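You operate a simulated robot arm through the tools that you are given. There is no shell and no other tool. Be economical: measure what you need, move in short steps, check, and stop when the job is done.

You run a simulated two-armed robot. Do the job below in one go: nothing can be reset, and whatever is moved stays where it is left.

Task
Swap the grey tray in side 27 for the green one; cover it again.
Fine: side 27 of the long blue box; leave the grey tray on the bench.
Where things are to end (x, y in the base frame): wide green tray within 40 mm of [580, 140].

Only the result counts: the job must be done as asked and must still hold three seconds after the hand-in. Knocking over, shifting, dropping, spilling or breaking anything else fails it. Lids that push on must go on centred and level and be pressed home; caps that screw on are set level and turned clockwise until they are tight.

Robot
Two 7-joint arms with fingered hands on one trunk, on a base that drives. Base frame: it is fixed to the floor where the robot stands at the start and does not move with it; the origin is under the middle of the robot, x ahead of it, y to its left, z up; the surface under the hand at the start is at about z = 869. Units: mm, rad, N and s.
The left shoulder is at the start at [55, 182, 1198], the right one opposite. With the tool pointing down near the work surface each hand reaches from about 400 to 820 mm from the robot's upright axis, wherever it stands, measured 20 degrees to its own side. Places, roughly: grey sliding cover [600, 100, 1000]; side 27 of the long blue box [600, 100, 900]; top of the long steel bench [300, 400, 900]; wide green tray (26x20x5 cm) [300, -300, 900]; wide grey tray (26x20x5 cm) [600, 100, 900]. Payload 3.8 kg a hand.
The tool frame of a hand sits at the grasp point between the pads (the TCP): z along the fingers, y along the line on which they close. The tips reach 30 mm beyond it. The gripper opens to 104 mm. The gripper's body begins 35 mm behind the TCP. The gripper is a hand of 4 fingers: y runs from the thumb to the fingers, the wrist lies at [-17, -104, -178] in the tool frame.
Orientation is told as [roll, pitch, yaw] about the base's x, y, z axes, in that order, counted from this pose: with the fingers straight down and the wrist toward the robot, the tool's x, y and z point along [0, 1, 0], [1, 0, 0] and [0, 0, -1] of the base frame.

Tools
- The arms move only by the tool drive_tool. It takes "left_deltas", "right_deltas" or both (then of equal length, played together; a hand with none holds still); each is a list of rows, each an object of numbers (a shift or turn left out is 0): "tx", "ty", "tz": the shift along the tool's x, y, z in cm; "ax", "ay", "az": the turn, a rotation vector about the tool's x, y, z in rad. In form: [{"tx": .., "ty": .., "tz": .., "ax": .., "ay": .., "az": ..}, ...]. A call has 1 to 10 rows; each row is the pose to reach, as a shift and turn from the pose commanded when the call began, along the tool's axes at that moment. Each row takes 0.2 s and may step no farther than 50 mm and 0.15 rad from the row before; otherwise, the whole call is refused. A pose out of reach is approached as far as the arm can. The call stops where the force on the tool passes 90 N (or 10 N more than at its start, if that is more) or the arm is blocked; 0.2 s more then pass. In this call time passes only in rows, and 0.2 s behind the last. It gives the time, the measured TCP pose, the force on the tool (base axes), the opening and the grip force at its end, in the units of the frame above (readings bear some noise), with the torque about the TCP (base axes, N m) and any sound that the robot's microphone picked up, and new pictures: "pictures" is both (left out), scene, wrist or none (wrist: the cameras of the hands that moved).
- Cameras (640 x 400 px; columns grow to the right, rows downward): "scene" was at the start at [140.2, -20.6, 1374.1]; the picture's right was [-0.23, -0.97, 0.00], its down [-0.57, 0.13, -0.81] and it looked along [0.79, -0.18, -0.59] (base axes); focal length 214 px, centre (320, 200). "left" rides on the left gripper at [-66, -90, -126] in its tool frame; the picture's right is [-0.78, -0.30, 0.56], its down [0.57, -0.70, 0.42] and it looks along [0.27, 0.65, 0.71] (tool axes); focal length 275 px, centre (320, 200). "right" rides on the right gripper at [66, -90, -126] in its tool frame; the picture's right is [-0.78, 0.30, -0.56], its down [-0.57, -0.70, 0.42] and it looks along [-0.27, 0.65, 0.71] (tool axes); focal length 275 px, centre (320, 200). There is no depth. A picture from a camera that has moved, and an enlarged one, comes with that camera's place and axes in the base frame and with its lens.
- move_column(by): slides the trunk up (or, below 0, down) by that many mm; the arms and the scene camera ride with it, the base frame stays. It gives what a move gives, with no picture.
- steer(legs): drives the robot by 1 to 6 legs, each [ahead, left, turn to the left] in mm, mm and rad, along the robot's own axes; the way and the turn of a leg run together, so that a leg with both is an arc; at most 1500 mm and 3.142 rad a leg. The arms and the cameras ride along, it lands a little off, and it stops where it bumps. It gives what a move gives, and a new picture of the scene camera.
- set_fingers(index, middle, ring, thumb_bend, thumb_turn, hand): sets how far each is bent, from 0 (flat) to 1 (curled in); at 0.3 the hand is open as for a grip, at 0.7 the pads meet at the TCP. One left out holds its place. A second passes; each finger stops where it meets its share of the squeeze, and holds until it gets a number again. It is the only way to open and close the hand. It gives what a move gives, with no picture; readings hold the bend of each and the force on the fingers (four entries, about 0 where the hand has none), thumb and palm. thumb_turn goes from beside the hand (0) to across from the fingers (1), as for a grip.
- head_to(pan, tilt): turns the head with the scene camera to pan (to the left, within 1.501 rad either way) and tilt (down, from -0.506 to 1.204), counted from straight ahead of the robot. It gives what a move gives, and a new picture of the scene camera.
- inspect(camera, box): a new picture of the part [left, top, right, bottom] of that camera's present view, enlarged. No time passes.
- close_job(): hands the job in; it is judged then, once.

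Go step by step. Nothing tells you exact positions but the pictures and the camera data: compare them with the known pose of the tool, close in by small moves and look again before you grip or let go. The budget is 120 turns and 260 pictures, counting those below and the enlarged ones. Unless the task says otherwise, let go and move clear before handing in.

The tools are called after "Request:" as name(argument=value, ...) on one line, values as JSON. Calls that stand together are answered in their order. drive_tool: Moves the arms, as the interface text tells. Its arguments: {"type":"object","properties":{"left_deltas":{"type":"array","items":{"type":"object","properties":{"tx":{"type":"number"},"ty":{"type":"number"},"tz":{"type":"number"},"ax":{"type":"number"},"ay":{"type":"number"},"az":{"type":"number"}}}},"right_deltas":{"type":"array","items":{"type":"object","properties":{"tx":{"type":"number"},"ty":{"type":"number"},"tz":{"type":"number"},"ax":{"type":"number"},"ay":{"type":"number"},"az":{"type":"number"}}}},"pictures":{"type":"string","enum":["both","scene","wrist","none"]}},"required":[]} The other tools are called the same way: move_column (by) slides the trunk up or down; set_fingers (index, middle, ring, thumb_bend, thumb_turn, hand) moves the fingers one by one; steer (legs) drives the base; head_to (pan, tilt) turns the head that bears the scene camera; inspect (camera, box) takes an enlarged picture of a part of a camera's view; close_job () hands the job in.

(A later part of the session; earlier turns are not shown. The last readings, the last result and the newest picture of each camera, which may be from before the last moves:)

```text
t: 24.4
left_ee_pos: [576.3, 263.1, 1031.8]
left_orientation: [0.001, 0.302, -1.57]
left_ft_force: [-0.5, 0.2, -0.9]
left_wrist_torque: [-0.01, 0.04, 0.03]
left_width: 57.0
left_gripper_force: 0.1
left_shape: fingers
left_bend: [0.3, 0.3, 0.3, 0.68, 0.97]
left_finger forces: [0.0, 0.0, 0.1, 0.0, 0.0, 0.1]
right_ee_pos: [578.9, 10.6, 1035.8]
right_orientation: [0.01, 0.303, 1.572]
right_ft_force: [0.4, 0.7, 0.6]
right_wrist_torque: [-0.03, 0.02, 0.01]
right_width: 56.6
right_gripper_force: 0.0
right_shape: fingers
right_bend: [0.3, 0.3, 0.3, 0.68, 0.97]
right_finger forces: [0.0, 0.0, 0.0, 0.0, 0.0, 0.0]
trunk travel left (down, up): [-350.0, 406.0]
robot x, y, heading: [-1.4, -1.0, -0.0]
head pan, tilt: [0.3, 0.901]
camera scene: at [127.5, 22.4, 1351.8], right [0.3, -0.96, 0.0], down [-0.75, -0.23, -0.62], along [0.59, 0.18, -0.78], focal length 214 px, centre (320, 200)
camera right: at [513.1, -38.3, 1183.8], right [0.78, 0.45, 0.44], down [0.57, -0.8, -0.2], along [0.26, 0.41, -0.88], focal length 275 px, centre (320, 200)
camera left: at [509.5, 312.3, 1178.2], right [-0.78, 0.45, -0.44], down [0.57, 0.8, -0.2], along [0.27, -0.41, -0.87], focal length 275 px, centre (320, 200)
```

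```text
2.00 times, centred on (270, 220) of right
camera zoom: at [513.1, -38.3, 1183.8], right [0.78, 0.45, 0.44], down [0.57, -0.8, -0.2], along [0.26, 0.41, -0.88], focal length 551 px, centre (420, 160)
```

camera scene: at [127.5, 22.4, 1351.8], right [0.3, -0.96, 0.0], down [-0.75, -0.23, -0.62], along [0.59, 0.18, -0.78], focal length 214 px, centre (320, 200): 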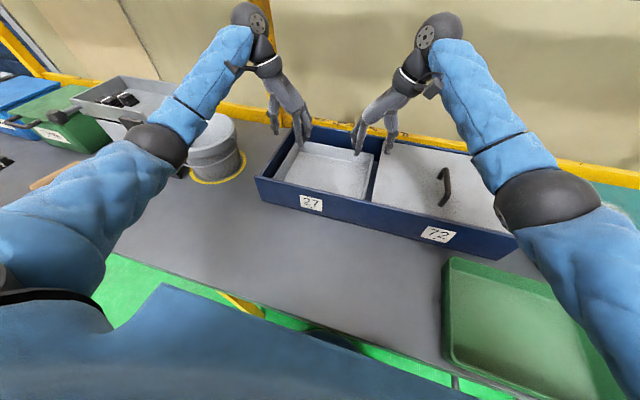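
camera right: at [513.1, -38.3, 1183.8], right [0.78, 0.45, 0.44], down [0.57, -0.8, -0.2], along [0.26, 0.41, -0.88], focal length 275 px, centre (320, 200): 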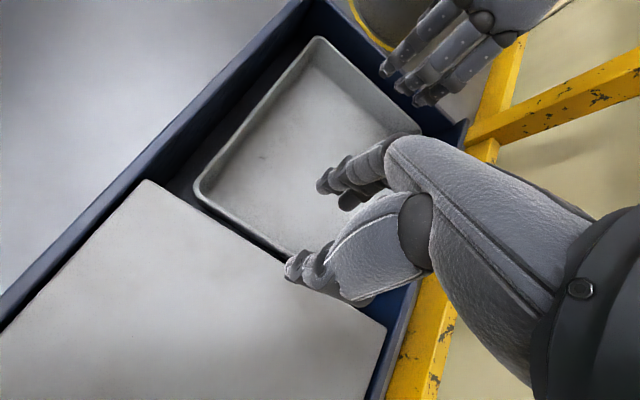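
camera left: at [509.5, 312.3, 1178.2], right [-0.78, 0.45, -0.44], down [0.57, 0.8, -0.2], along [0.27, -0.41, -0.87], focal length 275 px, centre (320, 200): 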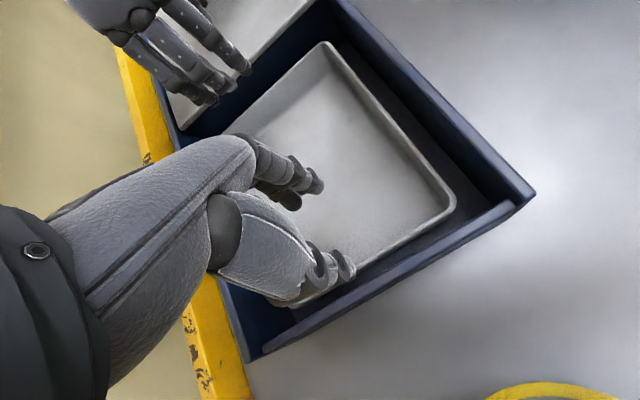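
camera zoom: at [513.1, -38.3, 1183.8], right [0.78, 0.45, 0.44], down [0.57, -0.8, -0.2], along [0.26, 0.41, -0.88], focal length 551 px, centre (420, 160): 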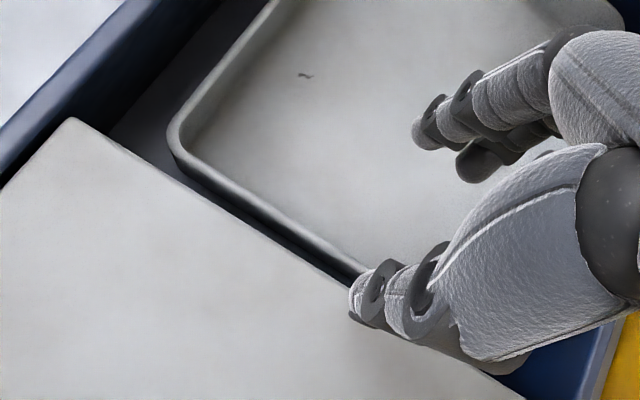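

The slack is about 16 mm at each end but about 24 mm front and back, so gripping front and back is safer. I'll rise, level both hands and turn them back to face forward.

Request:
drive_tool(left_deltas=[{"tz": -4, "ax": -0.1}, {"tz": -8, "ax": -0.2}, {"tz": -12, "ty": -3.5, "ax": -0.302}], right_deltas=[{"tz": -4, "ty": -1.5, "ax": -0.1}, {"tz": -8, "ty": -4, "ax": -0.2}, {"tz": -12, "ty": -6.5, "ax": -0.302}], pictures="none")

Request:
set_fingers(hand="right", thumb_bend=0.3, index=0.68, middle=0.68, ring=0.68)

```text
refused: row 3 steps farther than a row can; nothing moved
```

```text
t: 25.4
left_ee_pos: [575.7, 263.9, 1031.5]
left_orientation: [-0.002, 0.3, -1.569]
left_ft_force: [0.3, 0.5, 0.2]
left_wrist_torque: [-0.01, -0.02, 0.03]
left_width: 57.0
left_gripper_force: 0.1
left_shape: fingers
left_bend: [0.3, 0.3, 0.3, 0.68, 0.97]
left_finger forces: [0.1, 0.0, 0.0, 0.0, 0.0, 0.0]
right_ee_pos: [577.8, 9.7, 1035.6]
right_orientation: [0.011, 0.301, 1.574]
right_ft_force: [0.9, 1.1, -1.1]
right_wrist_torque: [-0.01, -0.02, -0.03]
right_width: 55.8
right_gripper_force: 0.0
right_shape: fingers
right_bend: [0.68, 0.68, 0.68, 0.3, 0.97]
right_finger forces: [0.0, 0.0, 0.0, 0.1, 0.0, 0.0]
trunk travel left (down, up): [-350.0, 406.0]
robot x, y, heading: [-0.5, -1.7, 0.003]
head pan, tilt: [0.3, 0.901]
```

Request:
drive_tool(left_deltas=[{"tz": -4, "ax": -0.1}, {"tz": -8, "ty": -1, "ax": -0.2}, {"tz": -11, "ty": -2.5, "ax": -0.302}, {"tz": -14, "ty": -3.5, "ax": -0.302}], right_deltas=[{"tz": -4, "ty": -1.5, "ax": -0.1}, {"tz": -8, "ty": -4, "ax": -0.2}, {"tz": -11, "ty": -6.5, "ax": -0.302}, {"tz": -14, "ty": -9, "ax": -0.302}], pictures="none")

```text
t: 26.4
left_ee_pos: [576.8, 254.0, 1177.3]
left_orientation: [0.001, -0.002, -1.57]
left_ft_force: [-0.4, -0.1, -0.6]
left_wrist_torque: [0.05, -0.02, -0.04]
left_width: 56.6
left_gripper_force: 0.0
left_shape: fingers
left_bend: [0.3, 0.3, 0.3, 0.68, 0.97]
left_finger forces: [0.0, 0.0, 0.0, 0.0, 0.1, 0.0]
right_ee_pos: [576.6, -35.6, 1199.3]
right_orientation: [0.009, -0.003, 1.568]
right_ft_force: [-0.4, -0.3, 0.3]
right_wrist_torque: [0.01, 0.02, -0.02]
right_width: 55.8
right_gripper_force: 0.0
right_shape: fingers
right_bend: [0.68, 0.68, 0.68, 0.3, 0.97]
right_finger forces: [0.1, 0.1, 0.2, 0.0, 0.1, 0.1]
trunk travel left (down, up): [-350.0, 406.0]
robot x, y, heading: [0.3, 0.7, -0.0]
head pan, tilt: [0.3, 0.901]
```

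Request:
drive_tool(left_deltas=[{"az": -0.15, "tx": -1}, {"az": -0.3, "tx": -2}, {"az": -0.45, "tx": -3}, {"az": -0.6, "tx": -4}, {"az": -0.75, "tx": -5}, {"az": -0.9, "tx": -6, "ty": 1}, {"az": -1.05, "tx": -7, "ty": 2}, {"az": -1.2, "tx": -8, "ty": 3}, {"az": -1.35, "tx": -9.5, "ty": 4}, {"az": -1.5, "tx": -10.7, "ty": 4.9, "tz": 2}], right_deltas=[{"az": 0.15, "tx": 0}, {"az": 0.3, "tx": 0}, {"az": 0.45, "tx": -1}, {"az": 0.6, "tx": -2}, {"az": 0.75, "tx": -3}, {"az": 0.9, "tx": -4, "ty": 2}, {"az": 1.05, "tx": -5, "ty": 4}, {"az": 1.2, "tx": -6, "ty": 6}, {"az": 1.35, "tx": -7, "ty": 8}, {"az": 1.5, "tx": -8.3, "ty": 10.5, "tz": 2}], pictures="none")

Request:
drive_tool(left_deltas=[{"az": -0.07, "tz": 3, "ax": 0.1}, {"az": -0.07, "tz": 5, "ax": 0.2}], right_deltas=[{"az": 0.07, "tz": 3, "ax": -0.1}, {"az": 0.07, "tz": 6, "ax": -0.2}])

```text
t: 28.6
left_ee_pos: [467.1, 207.8, 1155.9]
left_orientation: [-0.004, 0.001, -0.069]
left_ft_force: [-0.4, 0.9, -0.7]
left_wrist_torque: [-0.01, 0.02, -0.01]
left_width: 56.6
left_gripper_force: 0.0
left_shape: fingers
left_bend: [0.3, 0.3, 0.3, 0.68, 0.97]
left_finger forces: [0.0, 0.0, 0.0, 0.0, 0.0, 0.1]
right_ee_pos: [662.6, 72.9, 1176.4]
right_orientation: [0.001, 0.011, 0.068]
right_ft_force: [0.0, 0.1, 0.0]
right_wrist_torque: [0.04, 0.01, -0.05]
right_width: 55.7
right_gripper_force: 0.1
right_shape: fingers
right_bend: [0.68, 0.68, 0.68, 0.3, 0.97]
right_finger forces: [0.1, 0.1, 0.0, 0.0, 0.1, 0.0]
trunk travel left (down, up): [-350.0, 406.0]
robot x, y, heading: [-0.7, -3.1, 0.001]
head pan, tilt: [0.3, 0.901]
```

```text
t: 29.1
left_ee_pos: [469.2, 203.2, 1106.4]
left_orientation: [0.006, 0.202, 0.002]
left_ft_force: [-0.5, -0.7, -0.4]
left_wrist_torque: [0.03, -0.05, 0.0]
left_width: 56.8
left_gripper_force: 0.0
left_shape: fingers
left_bend: [0.3, 0.3, 0.3, 0.68, 0.97]
left_finger forces: [0.0, 0.0, 0.1, 0.1, 0.0, 0.1]
right_ee_pos: [661.1, 68.9, 1116.2]
right_orientation: [0.008, -0.19, -0.003]
right_ft_force: [-0.6, -0.7, -0.3]
right_wrist_torque: [0.02, 0.04, -0.01]
right_width: 55.9
right_gripper_force: 0.1
right_shape: fingers
right_bend: [0.68, 0.68, 0.68, 0.3, 0.97]
right_finger forces: [0.0, 0.0, 0.0, 0.1, 0.0, 0.0]
trunk travel left (down, up): [-350.0, 406.0]
robot x, y, heading: [-0.9, 0.3, -0.001]
head pan, tilt: [0.3, 0.901]
camera scene: at [127.5, 21.0, 1351.9], right [0.3, -0.96, 0.0], down [-0.75, -0.23, -0.62], along [0.59, 0.18, -0.78], focal length 214 px, centre (320, 200)
camera right: at [549.4, 135.2, 1224.4], right [0.18, -0.78, 0.59], down [-0.61, -0.57, -0.56], along [0.77, -0.26, -0.58], focal length 275 px, centre (320, 200)
camera left: at [406.1, 138.1, 1246.6], right [-0.4, -0.77, -0.49], down [-0.77, 0.57, -0.27], along [0.49, 0.27, -0.83], focal length 275 px, centre (320, 200)
```

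scene: 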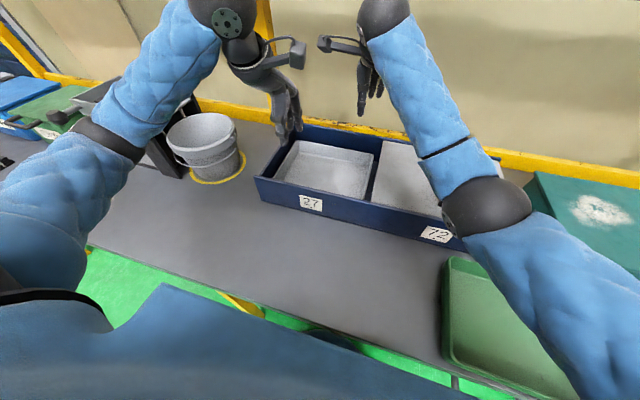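
right: 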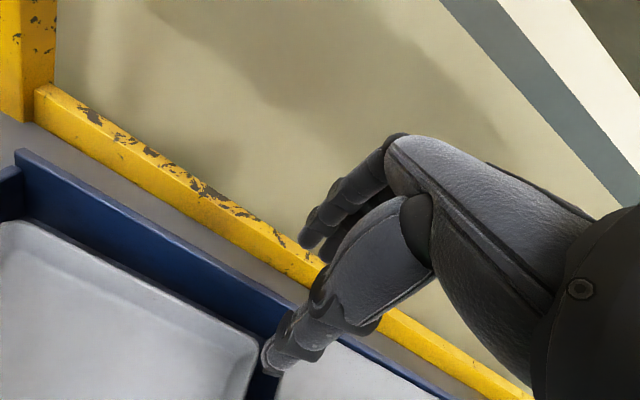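
left: 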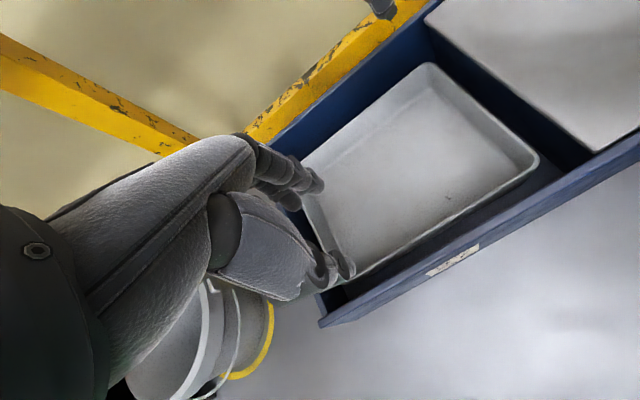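

The grey tray spans x≈475–679, with gaps of about 19 mm in front and 24 mm behind. I'll bring the left thumb over the front gap and the right fingers over the back gap.

Request:
drive_tool(left_deltas=[{"tx": -0.3, "ty": 0.9, "tz": 3.4}, {"tx": -0.6, "ty": 1.8, "tz": 6.9}, {"tx": -0.8, "ty": 2.7, "tz": 10.3}], right_deltas=[{"tx": 0.4, "ty": 0.1, "tz": 3.6}, {"tx": 0.8, "ty": 0.2, "tz": 7.2}, {"tx": 1.1, "ty": 0.34, "tz": 10.8}])

Request:
inspect(camera="left", box=[240, 120, 540, 320])

Request:
inspect(camera="right", box=[120, 180, 420, 400])

Request:
inspect(camera="scene", box=[240, 60, 440, 220])

```text
t: 29.9
left_ee_pos: [474.8, 198.4, 1000.3]
left_orientation: [0.006, 0.2, 0.002]
left_ft_force: [-0.9, 0.5, 0.7]
left_wrist_torque: [-0.03, 0.04, 0.01]
left_width: 56.8
left_gripper_force: 0.1
left_shape: fingers
left_bend: [0.3, 0.3, 0.3, 0.68, 0.97]
left_finger forces: [0.1, 0.1, 0.0, 0.1, 0.0, 0.0]
right_ee_pos: [685.0, 81.4, 1010.8]
right_orientation: [0.008, -0.19, -0.002]
right_ft_force: [0.0, -0.3, 0.8]
right_wrist_torque: [0.0, -0.01, 0.02]
right_width: 56.0
right_gripper_force: 0.0
right_shape: fingers
right_bend: [0.68, 0.68, 0.68, 0.3, 0.97]
right_finger forces: [0.0, 0.0, 0.1, 0.0, 0.0, 0.0]
trunk travel left (down, up): [-350.0, 406.0]
robot x, y, heading: [0.7, 1.0, -0.003]
head pan, tilt: [0.3, 0.901]
camera scene: at [128.0, 21.9, 1351.8], right [0.3, -0.96, 0.0], down [-0.75, -0.23, -0.62], along [0.59, 0.18, -0.78], focal length 214 px, centre (320, 200)
camera right: at [573.1, 147.2, 1118.0], right [0.19, -0.78, 0.6], down [-0.61, -0.57, -0.55], along [0.77, -0.26, -0.58], focal length 275 px, centre (320, 200)
camera left: at [412.8, 132.6, 1141.9], right [-0.4, -0.77, -0.49], down [-0.77, 0.57, -0.27], along [0.49, 0.27, -0.83], focal length 275 px, centre (320, 200)
```

scene: 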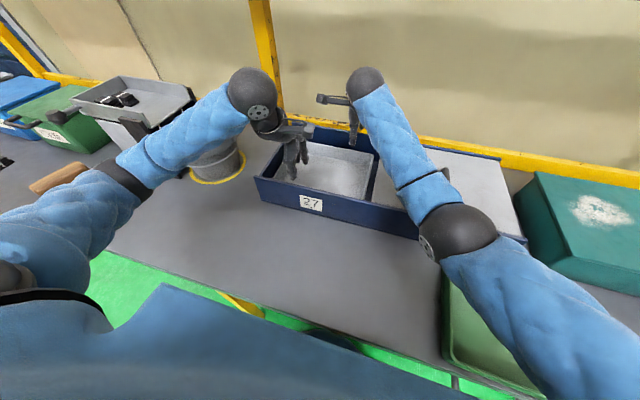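
right: 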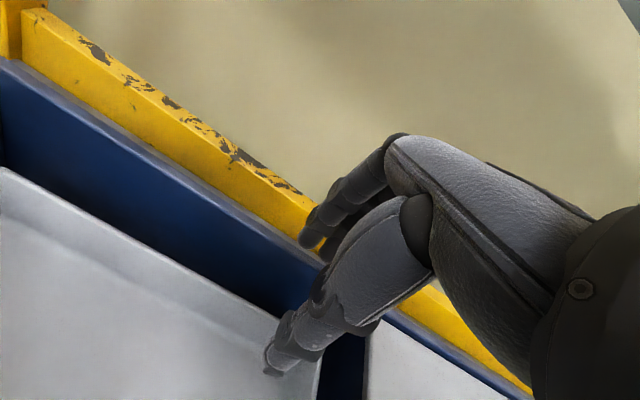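
left: 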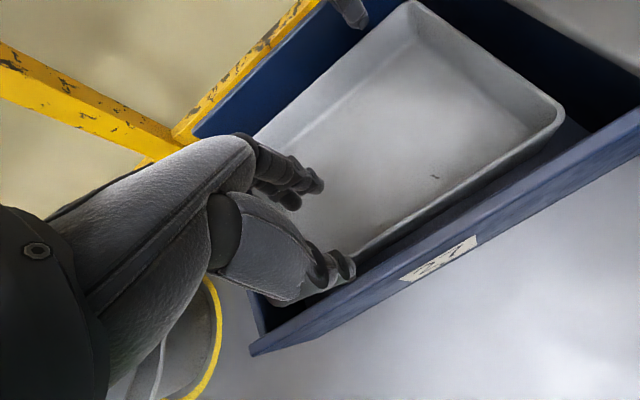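

```text
2.00 times, centred on (390, 220) of left
camera zoom: at [412.8, 132.6, 1141.9], right [-0.4, -0.77, -0.49], down [-0.77, 0.57, -0.27], along [0.49, 0.27, -0.83], focal length 551 px, centre (180, 160)
```

zoom: 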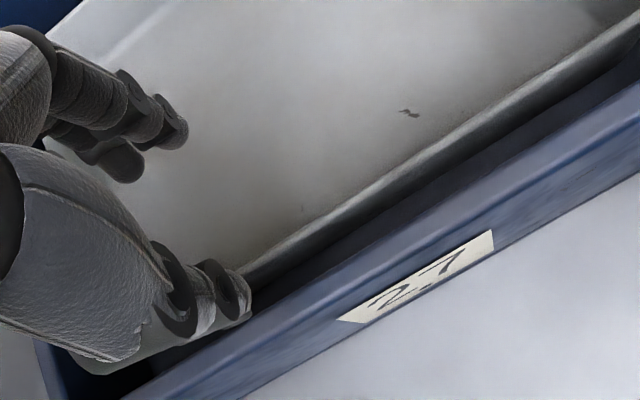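

```text
1.82 times, centred on (270, 290) of right
camera zoom: at [573.1, 147.2, 1118.0], right [0.19, -0.78, 0.6], down [-0.61, -0.57, -0.55], along [0.77, -0.26, -0.58], focal length 500 px, centre (411, 36)
```

zoom: 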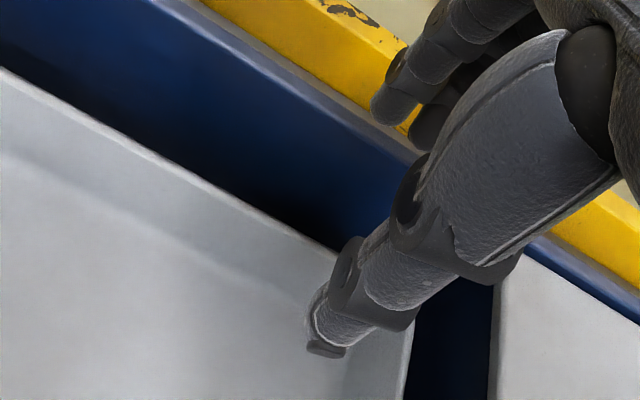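

```text
2.50 times, centred on (340, 140) of scene
camera zoom: at [128.0, 21.9, 1351.8], right [0.3, -0.96, 0.0], down [-0.75, -0.23, -0.62], along [0.59, 0.18, -0.78], focal length 536 px, centre (270, 350)
```

zoom: 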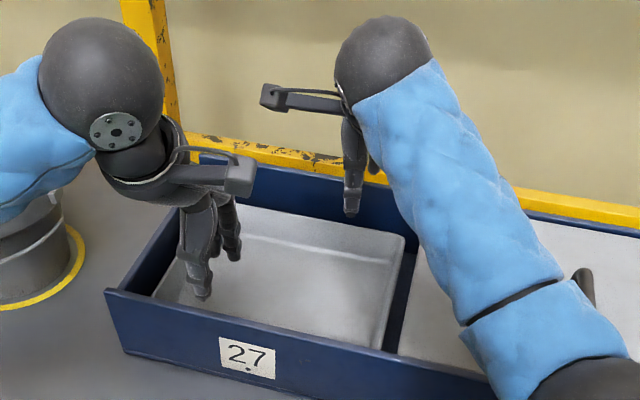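

Both gaps look workable: left thumb needs about 4 mm further back, right fingers about 10 mm toward me. I'll lower both to just above the rim.

Request:
drive_tool(left_deltas=[{"ty": 0.6, "tz": 2}, {"ty": 1.2, "tz": 3.8}], right_deltas=[{"ty": -1.3, "tz": 2}, {"ty": -1.85, "tz": 4.2}])

Request:
inspect(camera="left", box=[240, 180, 480, 340])

Request:
inspect(camera="right", box=[180, 120, 480, 330])

Request:
inspect(camera="scene", box=[280, 80, 400, 170])

```text
t: 30.5
left_ee_pos: [488.4, 197.5, 981.9]
left_orientation: [-0.015, 0.159, 0.005]
left_ft_force: [0.2, 0.8, -0.7]
left_wrist_torque: [-0.02, 0.08, -0.02]
left_width: 56.4
left_gripper_force: 0.1
left_shape: fingers
left_bend: [0.3, 0.3, 0.3, 0.68, 0.97]
left_finger forces: [0.1, 0.1, 0.0, 0.1, 0.0, 0.1]
right_ee_pos: [677.4, 82.9, 972.9]
right_orientation: [0.007, -0.191, -0.004]
right_ft_force: [-9.6, -4.3, 8.4]
right_wrist_torque: [-0.22, -0.04, -0.32]
right_width: 56.0
right_gripper_force: 7.1
right_shape: fingers
right_bend: [0.68, 0.71, 0.69, 0.3, 0.97]
right_finger forces: [0.1, 9.3, 4.2, 0.0, 0.0, 0.0]
trunk travel left (down, up): [-350.0, 406.0]
robot x, y, heading: [-0.8, 3.4, 0.002]
head pan, tilt: [0.3, 0.901]
stopped in row 2 (left hand): the force on the tool passed its limit at 104 N (the readings are from after the stop); the commanded pose is now the measured one
camera scene: at [129.8, 22.9, 1351.0], right [0.3, -0.96, 0.0], down [-0.75, -0.23, -0.62], along [0.59, 0.18, -0.79], focal length 214 px, centre (320, 200)
camera right: at [564.2, 148.7, 1080.3], right [0.18, -0.78, 0.6], down [-0.61, -0.57, -0.55], along [0.77, -0.26, -0.58], focal length 275 px, centre (320, 200)
camera left: at [419.7, 134.2, 1121.2], right [-0.37, -0.79, -0.49], down [-0.76, 0.56, -0.32], along [0.53, 0.26, -0.81], focal length 275 px, centre (320, 200)
```

scene: 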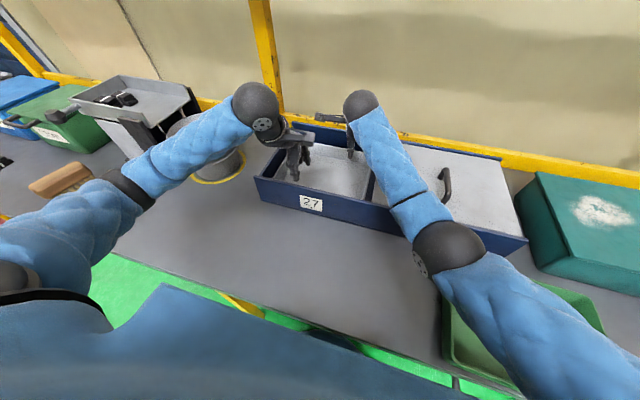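
right: 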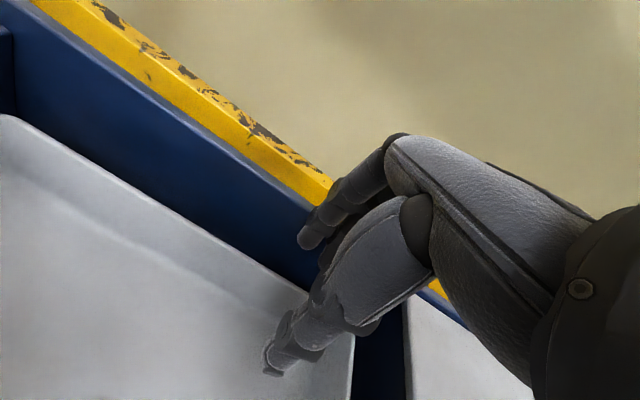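
left: 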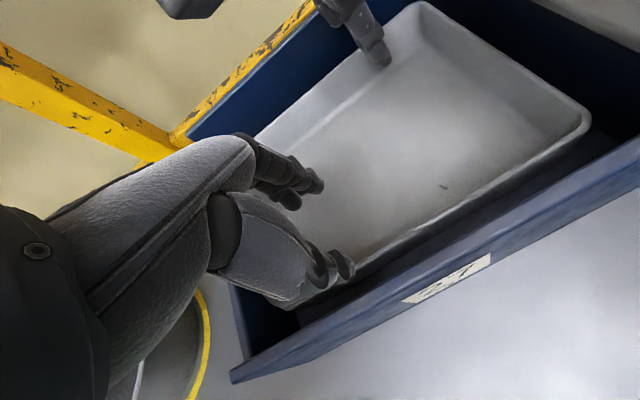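

```text
2.50 times, centred on (360, 260) of left
camera zoom: at [419.7, 134.2, 1121.2], right [-0.37, -0.79, -0.49], down [-0.76, 0.56, -0.32], along [0.53, 0.26, -0.81], focal length 688 px, centre (220, 50)
```

zoom: 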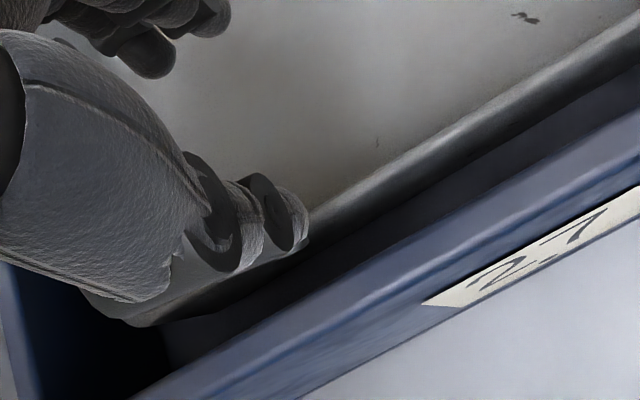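

```text
1.90 times, centred on (330, 225) of right
camera zoom: at [564.2, 148.7, 1080.3], right [0.18, -0.78, 0.6], down [-0.61, -0.57, -0.55], along [0.77, -0.26, -0.58], focal length 524 px, centre (301, 152)
```

zoom: 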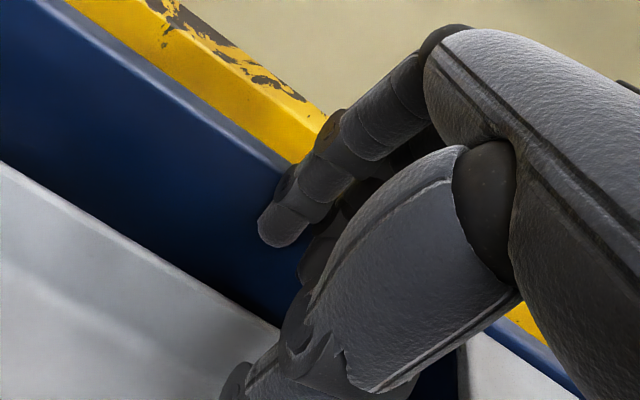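

```text
4.44 times, centred on (340, 125) of scene
camera zoom: at [129.8, 22.9, 1351.0], right [0.3, -0.96, 0.0], down [-0.75, -0.23, -0.62], along [0.59, 0.18, -0.79], focal length 953 px, centre (231, 533)
```

zoom: 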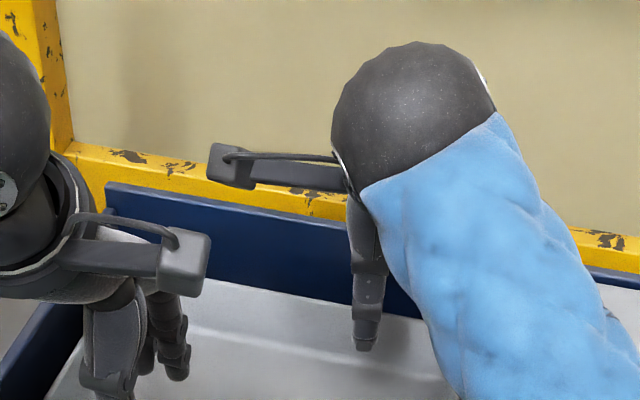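

The left hand was stopped by touching near the front wall, and the right fingers lightly touch the back wall. The box has not moved in the picture. I'll re-centre both in their gaps and go down in small steps.

Request:
drive_tool(left_deltas=[{"ty": 0.0, "tz": 0.5, "ax": 0.04}, {"ty": 0.1, "tz": 1.0, "ax": 0.04}, {"ty": 0.2, "tz": 1.6, "ax": 0.04}, {"ty": 0.25, "tz": 2.2, "ax": 0.04}], right_deltas=[{"ty": -0.4}, {"ty": -0.8}, {"ty": -1.0}, {"ty": -1.0}], pictures="wrist")

Request:
inspect(camera="left", box=[240, 180, 480, 340])

```text
t: 31.5
left_ee_pos: [485.8, 197.0, 963.1]
left_orientation: [-0.013, 0.191, 0.003]
left_ft_force: [0.6, 0.1, 0.7]
left_wrist_torque: [0.03, -0.01, 0.0]
left_width: 56.2
left_gripper_force: 0.0
left_shape: fingers
left_bend: [0.3, 0.3, 0.3, 0.68, 0.97]
left_finger forces: [0.0, 0.0, 0.0, 0.0, 0.0, 0.0]
right_ee_pos: [666.2, 82.1, 972.0]
right_orientation: [0.007, -0.191, -0.004]
right_ft_force: [-0.1, -0.7, -0.5]
right_wrist_torque: [0.01, 0.02, 0.0]
right_width: 55.7
right_gripper_force: 0.1
right_shape: fingers
right_bend: [0.68, 0.68, 0.68, 0.3, 0.97]
right_finger forces: [0.1, 0.0, 0.0, 0.0, 0.0, 0.0]
trunk travel left (down, up): [-350.0, 406.0]
robot x, y, heading: [2.3, 2.3, -0.002]
head pan, tilt: [0.3, 0.901]
camera right: at [552.1, 147.8, 1079.1], right [0.18, -0.78, 0.6], down [-0.61, -0.57, -0.55], along [0.77, -0.26, -0.58], focal length 275 px, centre (320, 200)
camera left: at [422.0, 133.0, 1104.0], right [-0.39, -0.78, -0.48], down [-0.77, 0.56, -0.29], along [0.5, 0.26, -0.83], focal length 275 px, centre (320, 200)
```

right: 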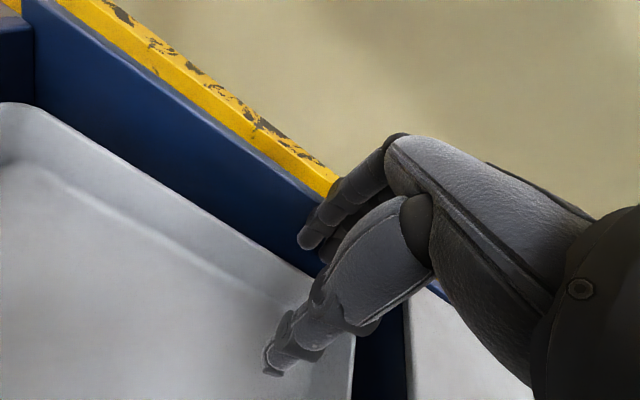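
left: 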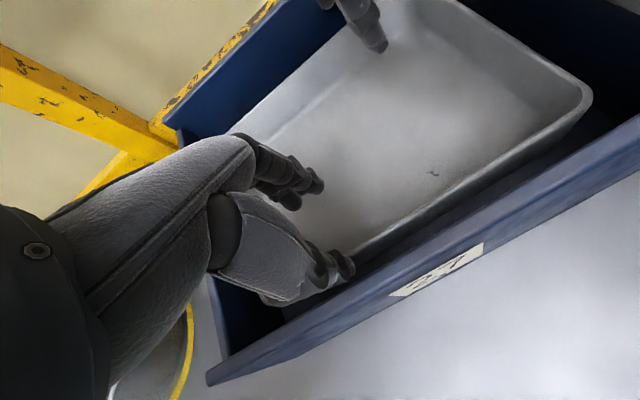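

```text
2.50 times, centred on (360, 260) of left
camera zoom: at [422.0, 133.0, 1104.0], right [-0.39, -0.78, -0.48], down [-0.77, 0.56, -0.29], along [0.5, 0.26, -0.83], focal length 688 px, centre (220, 50)
```

zoom: 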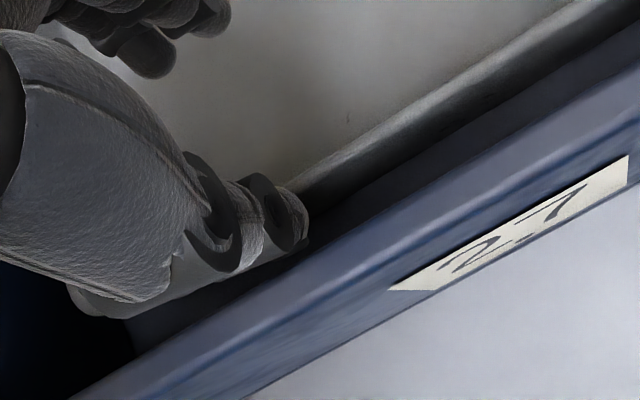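

The left thumb tip is inside the front wall. I'll shift it 4 mm toward the wall, then down beside the rim.

Request:
drive_tool(left_deltas=[{"ty": -0.4, "tz": 0.1}, {"ty": -0.3, "tz": 0.6}, {"ty": -0.2, "tz": 1.2}, {"ty": -0.1, "tz": 1.7}, {"ty": 0.0, "tz": 2.2}], pictures="wrist")

Request:
inspect(camera="left", box=[240, 180, 480, 340])

```text
t: 32.7
left_ee_pos: [483.5, 197.3, 941.4]
left_orientation: [-0.015, 0.189, 0.005]
left_ft_force: [9.9, -0.1, 5.8]
left_wrist_torque: [-0.02, 0.37, 0.09]
left_width: 51.6
left_gripper_force: 5.7
left_shape: fingers
left_bend: [0.3, 0.3, 0.3, 0.7, 0.98]
left_finger forces: [0.0, 0.1, 0.0, 0.0, 11.9, 0.0]
right_ee_pos: [666.1, 83.3, 971.3]
right_orientation: [0.01, -0.192, -0.002]
right_ft_force: [-0.4, 0.1, 0.6]
right_wrist_torque: [0.01, -0.01, 0.01]
right_width: 55.8
right_gripper_force: 0.0
right_shape: fingers
right_bend: [0.68, 0.68, 0.68, 0.3, 0.97]
right_finger forces: [0.0, 0.0, 0.1, 0.0, 0.0, 0.0]
trunk travel left (down, up): [-350.0, 406.0]
robot x, y, heading: [-0.2, 0.9, -0.0]
head pan, tilt: [0.3, 0.901]
camera left: at [419.4, 132.8, 1082.8], right [-0.39, -0.79, -0.48], down [-0.77, 0.56, -0.29], along [0.5, 0.26, -0.83], focal length 275 px, centre (320, 200)
```

left: 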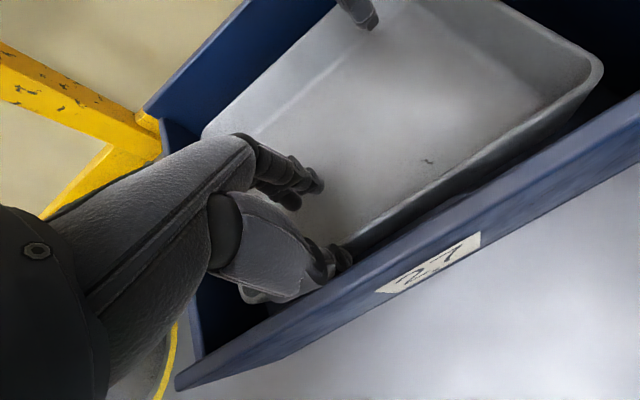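

```text
2.50 times, centred on (360, 260) of left
camera zoom: at [419.4, 132.8, 1082.8], right [-0.39, -0.79, -0.48], down [-0.77, 0.56, -0.29], along [0.5, 0.26, -0.83], focal length 688 px, centre (220, 50)
```

zoom: 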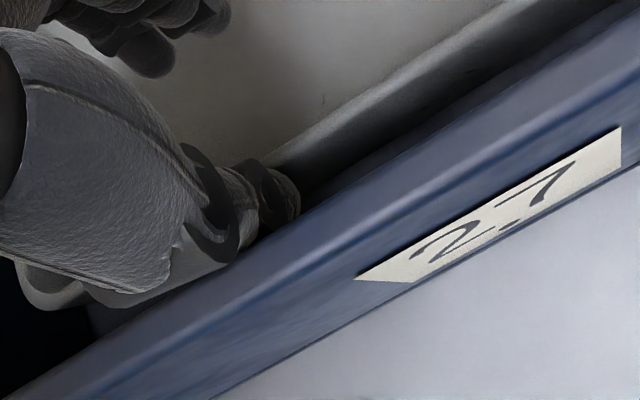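

The thumb tip is now outside the front rim; its upper part leans on the wall. I'll tilt a bit more to free it, go 5 mm lower, then close the fingers gently onto the rim.

Request:
drive_tool(left_deltas=[{"ax": 0.06, "ty": 0.15}, {"ax": 0.12, "ty": 0.25, "tz": 0.2}, {"ax": 0.12, "ty": 0.25, "tz": 0.5}], pictures="none")

Request:
set_fingers(hand="left", index=0.75, middle=0.75, ring=0.75)

Request:
inspect(camera="left", box=[180, 80, 500, 340])

```text
t: 33.5
left_ee_pos: [482.8, 196.3, 934.5]
left_orientation: [-0.013, 0.313, 0.002]
left_ft_force: [1.7, -0.4, 1.0]
left_wrist_torque: [0.02, 0.04, 0.01]
left_width: 55.2
left_gripper_force: 0.4
left_shape: fingers
left_bend: [0.3, 0.3, 0.3, 0.69, 0.97]
left_finger forces: [0.1, 0.0, 0.0, 0.0, 1.0, 0.0]
right_ee_pos: [664.8, 83.0, 970.3]
right_orientation: [0.008, -0.19, -0.004]
right_ft_force: [-0.8, 0.8, -0.1]
right_wrist_torque: [0.02, 0.01, 0.0]
right_width: 55.9
right_gripper_force: 0.0
right_shape: fingers
right_bend: [0.68, 0.68, 0.68, 0.3, 0.97]
right_finger forces: [0.0, 0.0, 0.0, 0.0, 0.0, 0.0]
trunk travel left (down, up): [-350.0, 406.0]
robot x, y, heading: [0.8, -0.3, 0.005]
head pan, tilt: [0.3, 0.901]
```

```text
t: 34.5
left_ee_pos: [485.7, 196.8, 934.8]
left_orientation: [-0.015, 0.314, 0.004]
left_ft_force: [8.7, -1.6, -1.6]
left_wrist_torque: [0.01, -0.11, -0.04]
left_width: 2.4
left_gripper_force: 12.5
left_shape: fingers
left_bend: [0.74, 0.74, 0.75, 0.66, 0.97]
left_finger forces: [3.0, 3.5, 1.8, 0.0, 16.5, 0.0]
right_ee_pos: [667.0, 82.9, 972.0]
right_orientation: [0.008, -0.187, -0.003]
right_ft_force: [-0.1, -0.5, 0.3]
right_wrist_torque: [0.0, -0.01, -0.01]
right_width: 55.8
right_gripper_force: 0.1
right_shape: fingers
right_bend: [0.68, 0.68, 0.68, 0.3, 0.97]
right_finger forces: [0.1, 0.1, 0.0, 0.0, 0.0, 0.0]
trunk travel left (down, up): [-350.0, 406.0]
robot x, y, heading: [-3.6, 2.0, -0.001]
head pan, tilt: [0.3, 0.901]
```

```text
1.54 times, centred on (340, 210) of left
camera zoom: at [438.3, 132.8, 1082.9], right [-0.45, -0.78, -0.43], down [-0.8, 0.56, -0.19], along [0.39, 0.26, -0.88], focal length 424 px, centre (289, 185)
```

zoom: 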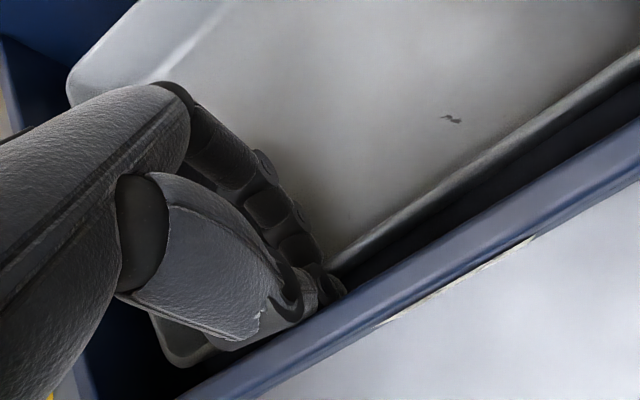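

The left hand now holds the front rim at about 12 N. Next, the right fingers go down behind the back rim in small steps.

Request:
drive_tool(right_deltas=[{"ax": -0.1, "ty": 0.2, "tz": 0.2}, {"ax": -0.1, "ty": 0.1, "tz": 0.8}, {"ax": -0.1, "ty": 0.0, "tz": 1.5}, {"ax": -0.1, "ty": -0.1, "tz": 2.0}], pictures="wrist")

Request:
inspect(camera="right", box=[200, 140, 440, 320])

Request:
inspect(camera="scene", box=[250, 80, 410, 200])

```text
t: 35.5
left_ee_pos: [484.5, 195.6, 936.4]
left_orientation: [-0.015, 0.311, 0.003]
left_ft_force: [12.5, -1.3, -2.1]
left_wrist_torque: [0.01, -0.05, -0.06]
left_width: 1.9
left_gripper_force: 18.1
left_shape: fingers
left_bend: [0.74, 0.74, 0.74, 0.67, 0.97]
left_finger forces: [3.6, 4.8, 2.3, 0.1, 25.3, 0.0]
right_ee_pos: [668.6, 84.7, 953.3]
right_orientation: [0.01, -0.293, -0.003]
right_ft_force: [-11.1, 0.9, 8.4]
right_wrist_torque: [-0.1, -0.41, -0.09]
right_width: 56.0
right_gripper_force: 5.9
right_shape: fingers
right_bend: [0.68, 0.7, 0.68, 0.3, 0.97]
right_finger forces: [0.0, 12.8, 0.0, 0.0, 0.0, 0.0]
trunk travel left (down, up): [-350.0, 406.0]
robot x, y, heading: [-1.0, -3.0, 0.002]
head pan, tilt: [0.3, 0.901]
camera right: at [544.9, 149.4, 1048.1], right [0.12, -0.78, 0.61], down [-0.55, -0.57, -0.61], along [0.83, -0.26, -0.5], focal length 275 px, centre (320, 200)
```

right: 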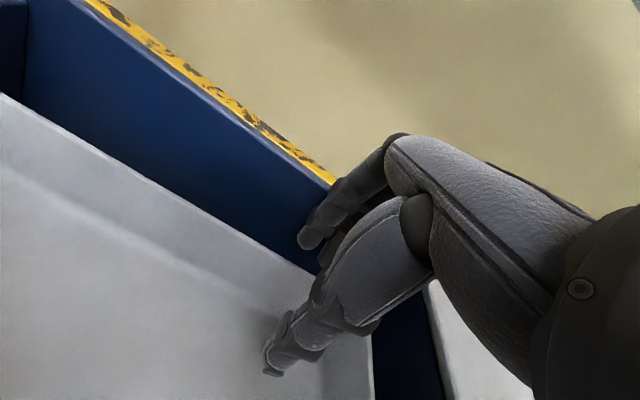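

```text
2.22 times, centred on (320, 230) of right
camera zoom: at [544.9, 149.4, 1048.1], right [0.12, -0.78, 0.61], down [-0.55, -0.57, -0.61], along [0.83, -0.26, -0.5], focal length 612 px, centre (320, 133)
```

zoom: 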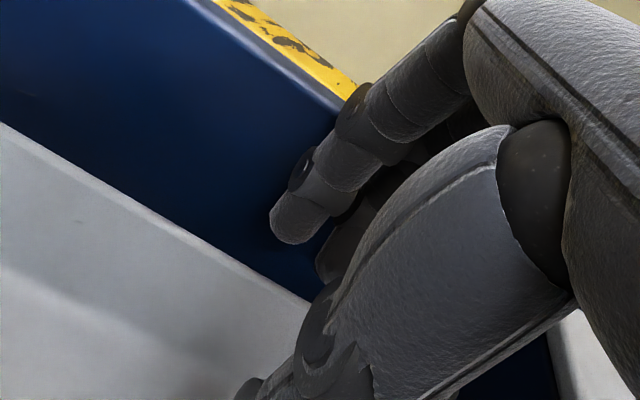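

```text
3.33 times, centred on (330, 140) of scene
camera zoom: at [126.9, 21.8, 1352.0], right [0.3, -0.96, 0.0], down [-0.75, -0.23, -0.62], along [0.59, 0.18, -0.78], focal length 715 px, centre (287, 400)
```

zoom: 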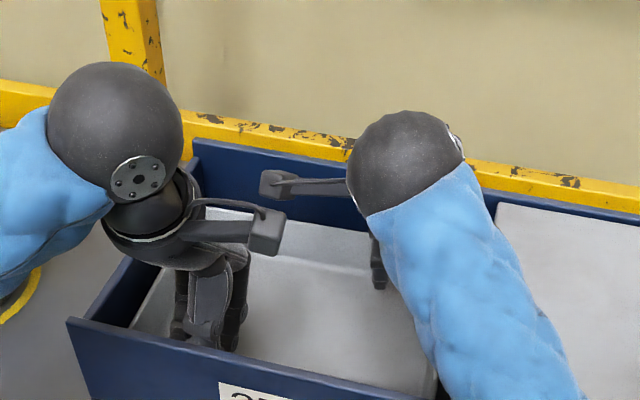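

The middle finger touches the back wall while the rim is about 10 mm away, so I'll shift 7 mm toward me and go lower.

Request:
drive_tool(right_deltas=[{"ty": -0.4, "tz": -0.1}, {"ty": -0.7, "tz": -0.2}, {"ty": -0.9, "tz": 0.5}, {"ty": -1.15, "tz": 1.3}], pictures="wrist")

Request:
inspect(camera="right", box=[200, 140, 440, 320])

```text
t: 36.5
left_ee_pos: [483.6, 196.2, 935.2]
left_orientation: [-0.012, 0.312, 0.004]
left_ft_force: [15.7, 1.1, -2.4]
left_wrist_torque: [-0.05, -0.02, -0.08]
left_width: 1.6
left_gripper_force: 20.3
left_shape: fingers
left_bend: [0.74, 0.74, 0.75, 0.67, 0.97]
left_finger forces: [4.1, 4.7, 2.8, 0.0, 29.5, 0.0]
right_ee_pos: [661.5, 84.7, 940.6]
right_orientation: [0.012, -0.302, -0.004]
right_ft_force: [-8.4, -5.3, 22.2]
right_wrist_torque: [-0.23, -0.93, -0.23]
right_width: 56.5
right_gripper_force: 14.0
right_shape: fingers
right_bend: [0.68, 0.68, 0.68, 0.3, 0.97]
right_finger forces: [1.8, 26.3, 0.6, 0.1, 0.0, 0.0]
trunk travel left (down, up): [-350.0, 406.0]
robot x, y, heading: [2.3, -0.4, 0.001]
head pan, tilt: [0.3, 0.901]
camera right: at [537.9, 149.0, 1035.9], right [0.12, -0.78, 0.61], down [-0.54, -0.57, -0.62], along [0.83, -0.26, -0.49], focal length 275 px, centre (320, 200)
```

right: 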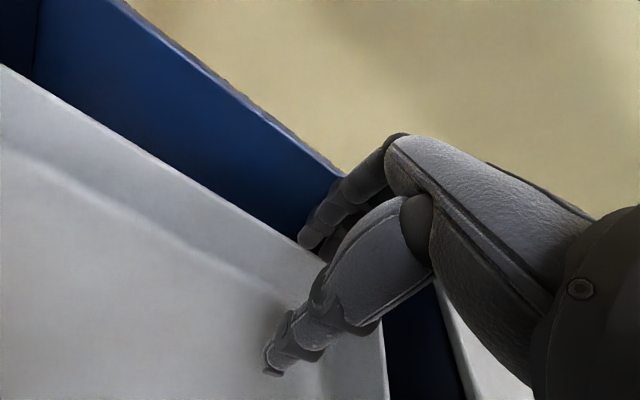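

```text
2.22 times, centred on (320, 230) of right
camera zoom: at [537.9, 149.0, 1035.9], right [0.12, -0.78, 0.61], down [-0.54, -0.57, -0.62], along [0.83, -0.26, -0.49], focal length 612 px, centre (320, 133)
```

zoom: 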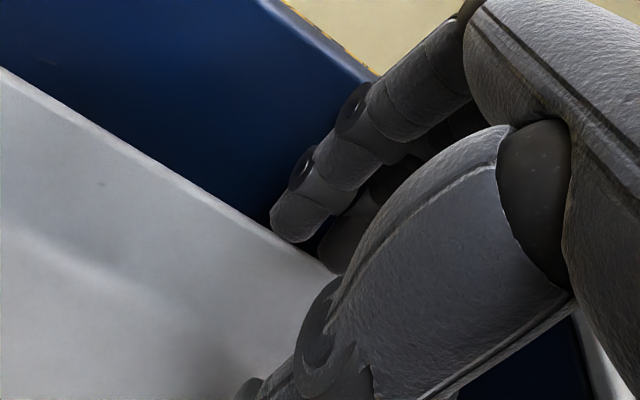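

The middle fingertip is standing on the rim; the fit is between 661 and 668. I'll lift slightly, set x≈665, and go down again.

Request:
drive_tool(right_deltas=[{"ty": 0.3, "tz": -1.0}, {"ty": 0.7, "tz": -0.9}, {"ty": 0.6, "tz": -0.4}, {"ty": 0.45, "tz": 0.1}, {"ty": 0.35, "tz": 0.4}], pictures="wrist")

Request:
inspect(camera="right", box=[200, 140, 440, 320])

```text
t: 37.7
left_ee_pos: [481.8, 196.7, 936.6]
left_orientation: [-0.013, 0.309, 0.005]
left_ft_force: [25.8, 0.7, -9.3]
left_wrist_torque: [0.12, 0.03, -0.15]
left_width: 1.1
left_gripper_force: 32.4
left_shape: fingers
left_bend: [0.74, 0.74, 0.75, 0.65, 0.97]
left_finger forces: [5.1, 6.4, 4.7, 0.1, 49.2, 0.0]
right_ee_pos: [663.4, 84.6, 941.3]
right_orientation: [0.015, -0.305, -0.004]
right_ft_force: [-24.9, -3.7, 35.3]
right_wrist_torque: [-0.35, -1.82, -0.26]
right_width: 55.9
right_gripper_force: 28.9
right_shape: fingers
right_bend: [0.68, 0.7, 0.68, 0.3, 0.97]
right_finger forces: [0.0, 57.5, 0.0, 0.0, 0.0, 0.0]
trunk travel left (down, up): [-350.0, 406.0]
robot x, y, heading: [0.9, 4.4, -0.002]
head pan, tilt: [0.3, 0.901]
camera right: at [539.7, 148.6, 1035.7], right [0.12, -0.78, 0.61], down [-0.54, -0.56, -0.62], along [0.83, -0.26, -0.49], focal length 275 px, centre (320, 200)
```

right: 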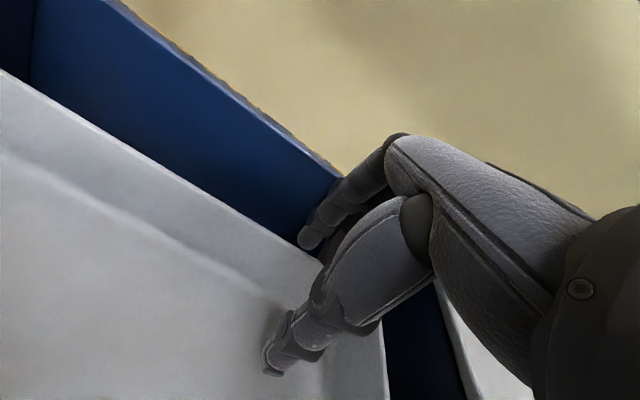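

```text
2.22 times, centred on (320, 230) of right
camera zoom: at [539.7, 148.6, 1035.7], right [0.12, -0.78, 0.61], down [-0.54, -0.56, -0.62], along [0.83, -0.26, -0.49], focal length 612 px, centre (320, 133)
```

zoom: 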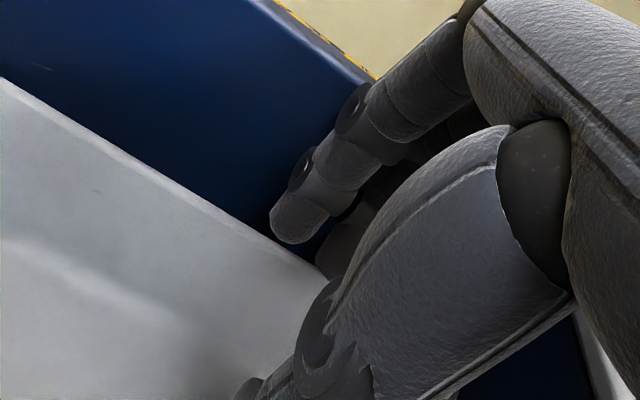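

The longer middle finger is what jams. I'll raise the right hand, curl the middle finger out of the way, and use index and ring behind the rim.

Request:
drive_tool(right_deltas=[{"ty": 0.0, "tz": -1.5}, {"ty": 0.4, "tz": -3}], pictures="none")

Request:
set_fingers(hand="right", middle=1.0)

Request:
inspect(camera="right", box=[200, 140, 440, 320])

Request:
inspect(camera="scene", box=[250, 80, 410, 200])

```text
t: 38.3
left_ee_pos: [485.0, 196.6, 935.0]
left_orientation: [-0.012, 0.311, 0.002]
left_ft_force: [10.4, -0.9, 2.8]
left_wrist_torque: [-0.03, 0.08, -0.08]
left_width: 2.2
left_gripper_force: 13.6
left_shape: fingers
left_bend: [0.74, 0.74, 0.75, 0.66, 0.97]
left_finger forces: [2.8, 3.4, 1.9, 0.0, 20.2, 0.0]
right_ee_pos: [661.2, 81.3, 958.3]
right_orientation: [0.006, -0.28, -0.004]
right_ft_force: [-0.4, -0.2, 0.7]
right_wrist_torque: [-0.03, 0.01, 0.03]
right_width: 56.1
right_gripper_force: 0.1
right_shape: fingers
right_bend: [0.68, 0.68, 0.68, 0.3, 0.97]
right_finger forces: [0.0, 0.0, 0.1, 0.1, 0.0, 0.0]
trunk travel left (down, up): [-350.0, 406.0]
robot x, y, heading: [1.2, 1.8, 0.003]
head pan, tilt: [0.3, 0.901]
```

```text
t: 39.3
left_ee_pos: [484.4, 196.5, 934.6]
left_orientation: [-0.013, 0.316, 0.0]
left_ft_force: [11.1, -0.8, 2.3]
left_wrist_torque: [-0.03, 0.1, -0.05]
left_width: 2.2
left_gripper_force: 13.6
left_shape: fingers
left_bend: [0.74, 0.74, 0.75, 0.66, 0.97]
left_finger forces: [2.9, 3.4, 2.0, 0.0, 19.5, 0.0]
right_ee_pos: [659.7, 83.2, 962.4]
right_orientation: [0.008, -0.287, -0.003]
right_ft_force: [0.3, 0.0, 0.5]
right_wrist_torque: [0.01, -0.04, -0.02]
right_width: 55.9
right_gripper_force: 0.0
right_shape: fingers
right_bend: [0.68, 1.0, 0.68, 0.3, 0.97]
right_finger forces: [0.0, 0.1, 0.1, 0.0, 0.1, 0.0]
trunk travel left (down, up): [-350.0, 406.0]
robot x, y, heading: [2.2, -0.7, 0.002]
head pan, tilt: [0.3, 0.901]
```

```text
2.22 times, centred on (320, 230) of right
camera zoom: at [538.2, 147.8, 1058.0], right [0.12, -0.78, 0.61], down [-0.55, -0.57, -0.61], along [0.82, -0.26, -0.5], focal length 612 px, centre (320, 133)
```

zoom: 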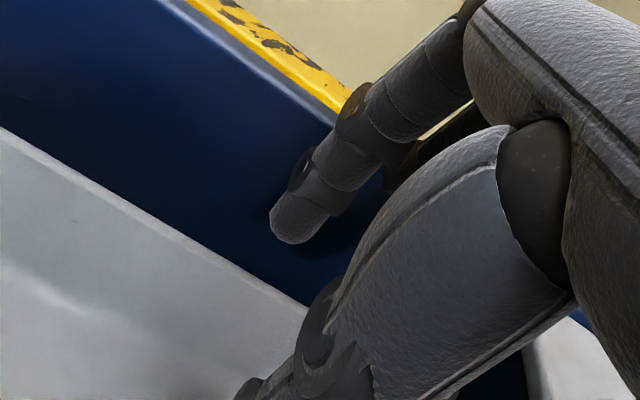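

```text
3.33 times, centred on (330, 140) of scene
camera zoom: at [128.5, 21.6, 1351.8], right [0.3, -0.96, 0.0], down [-0.75, -0.23, -0.62], along [0.59, 0.18, -0.78], focal length 715 px, centre (287, 400)
```

zoom: 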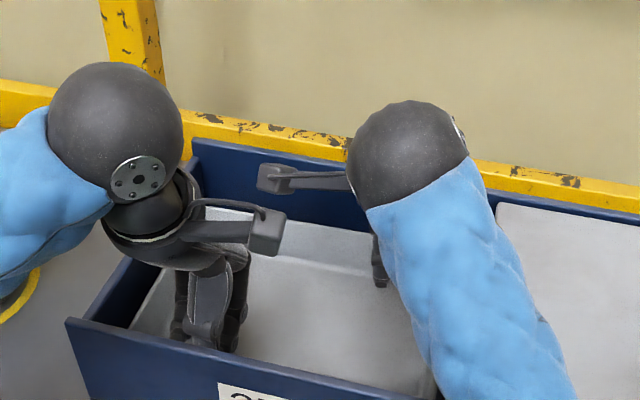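

Request:
drive_tool(right_deltas=[{"ty": 0.3, "tz": 0.5}, {"ty": 0.1, "tz": 1.2}, {"ty": -0.15, "tz": 2.0}, {"ty": -0.4, "tz": 2.7}], pictures="wrist")

Request:
inspect(camera="right", box=[200, 140, 440, 320])

```text
t: 40.3
left_ee_pos: [484.0, 197.1, 934.1]
left_orientation: [-0.015, 0.315, 0.001]
left_ft_force: [11.3, -1.0, 2.8]
left_wrist_torque: [-0.08, 0.1, -0.06]
left_width: 2.2
left_gripper_force: 14.2
left_shape: fingers
left_bend: [0.74, 0.74, 0.75, 0.66, 0.97]
left_finger forces: [2.9, 3.4, 2.0, 0.0, 19.8, 0.1]
right_ee_pos: [664.8, 83.1, 935.1]
right_orientation: [0.01, -0.29, -0.004]
right_ft_force: [1.1, 0.1, 0.0]
right_wrist_torque: [-0.02, 0.0, 0.01]
right_width: 55.8
right_gripper_force: 0.1
right_shape: fingers
right_bend: [0.68, 1.0, 0.68, 0.3, 0.97]
right_finger forces: [0.0, 0.0, 0.3, 0.1, 0.0, 0.1]
trunk travel left (down, up): [-350.0, 406.0]
robot x, y, heading: [-0.5, -2.2, 0.002]
head pan, tilt: [0.3, 0.901]
camera right: at [542.6, 148.3, 1031.6], right [0.12, -0.78, 0.61], down [-0.55, -0.57, -0.61], along [0.82, -0.26, -0.5], focal length 275 px, centre (320, 200)
```

right: 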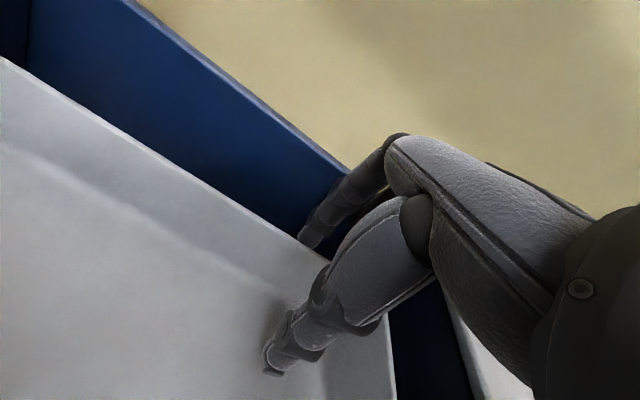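

```text
2.22 times, centred on (320, 230) of right
camera zoom: at [542.6, 148.3, 1031.6], right [0.12, -0.78, 0.61], down [-0.55, -0.57, -0.61], along [0.82, -0.26, -0.5], focal length 612 px, centre (320, 133)
```

zoom: 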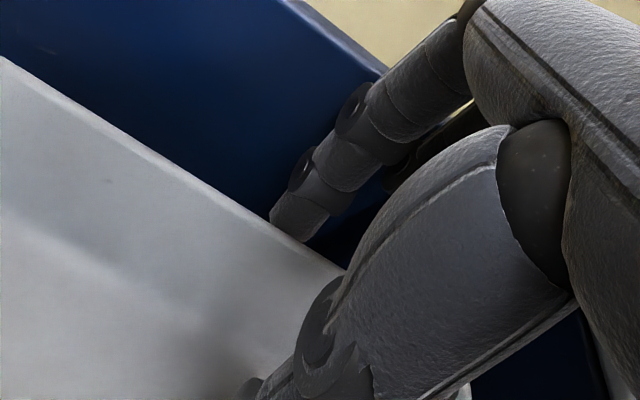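

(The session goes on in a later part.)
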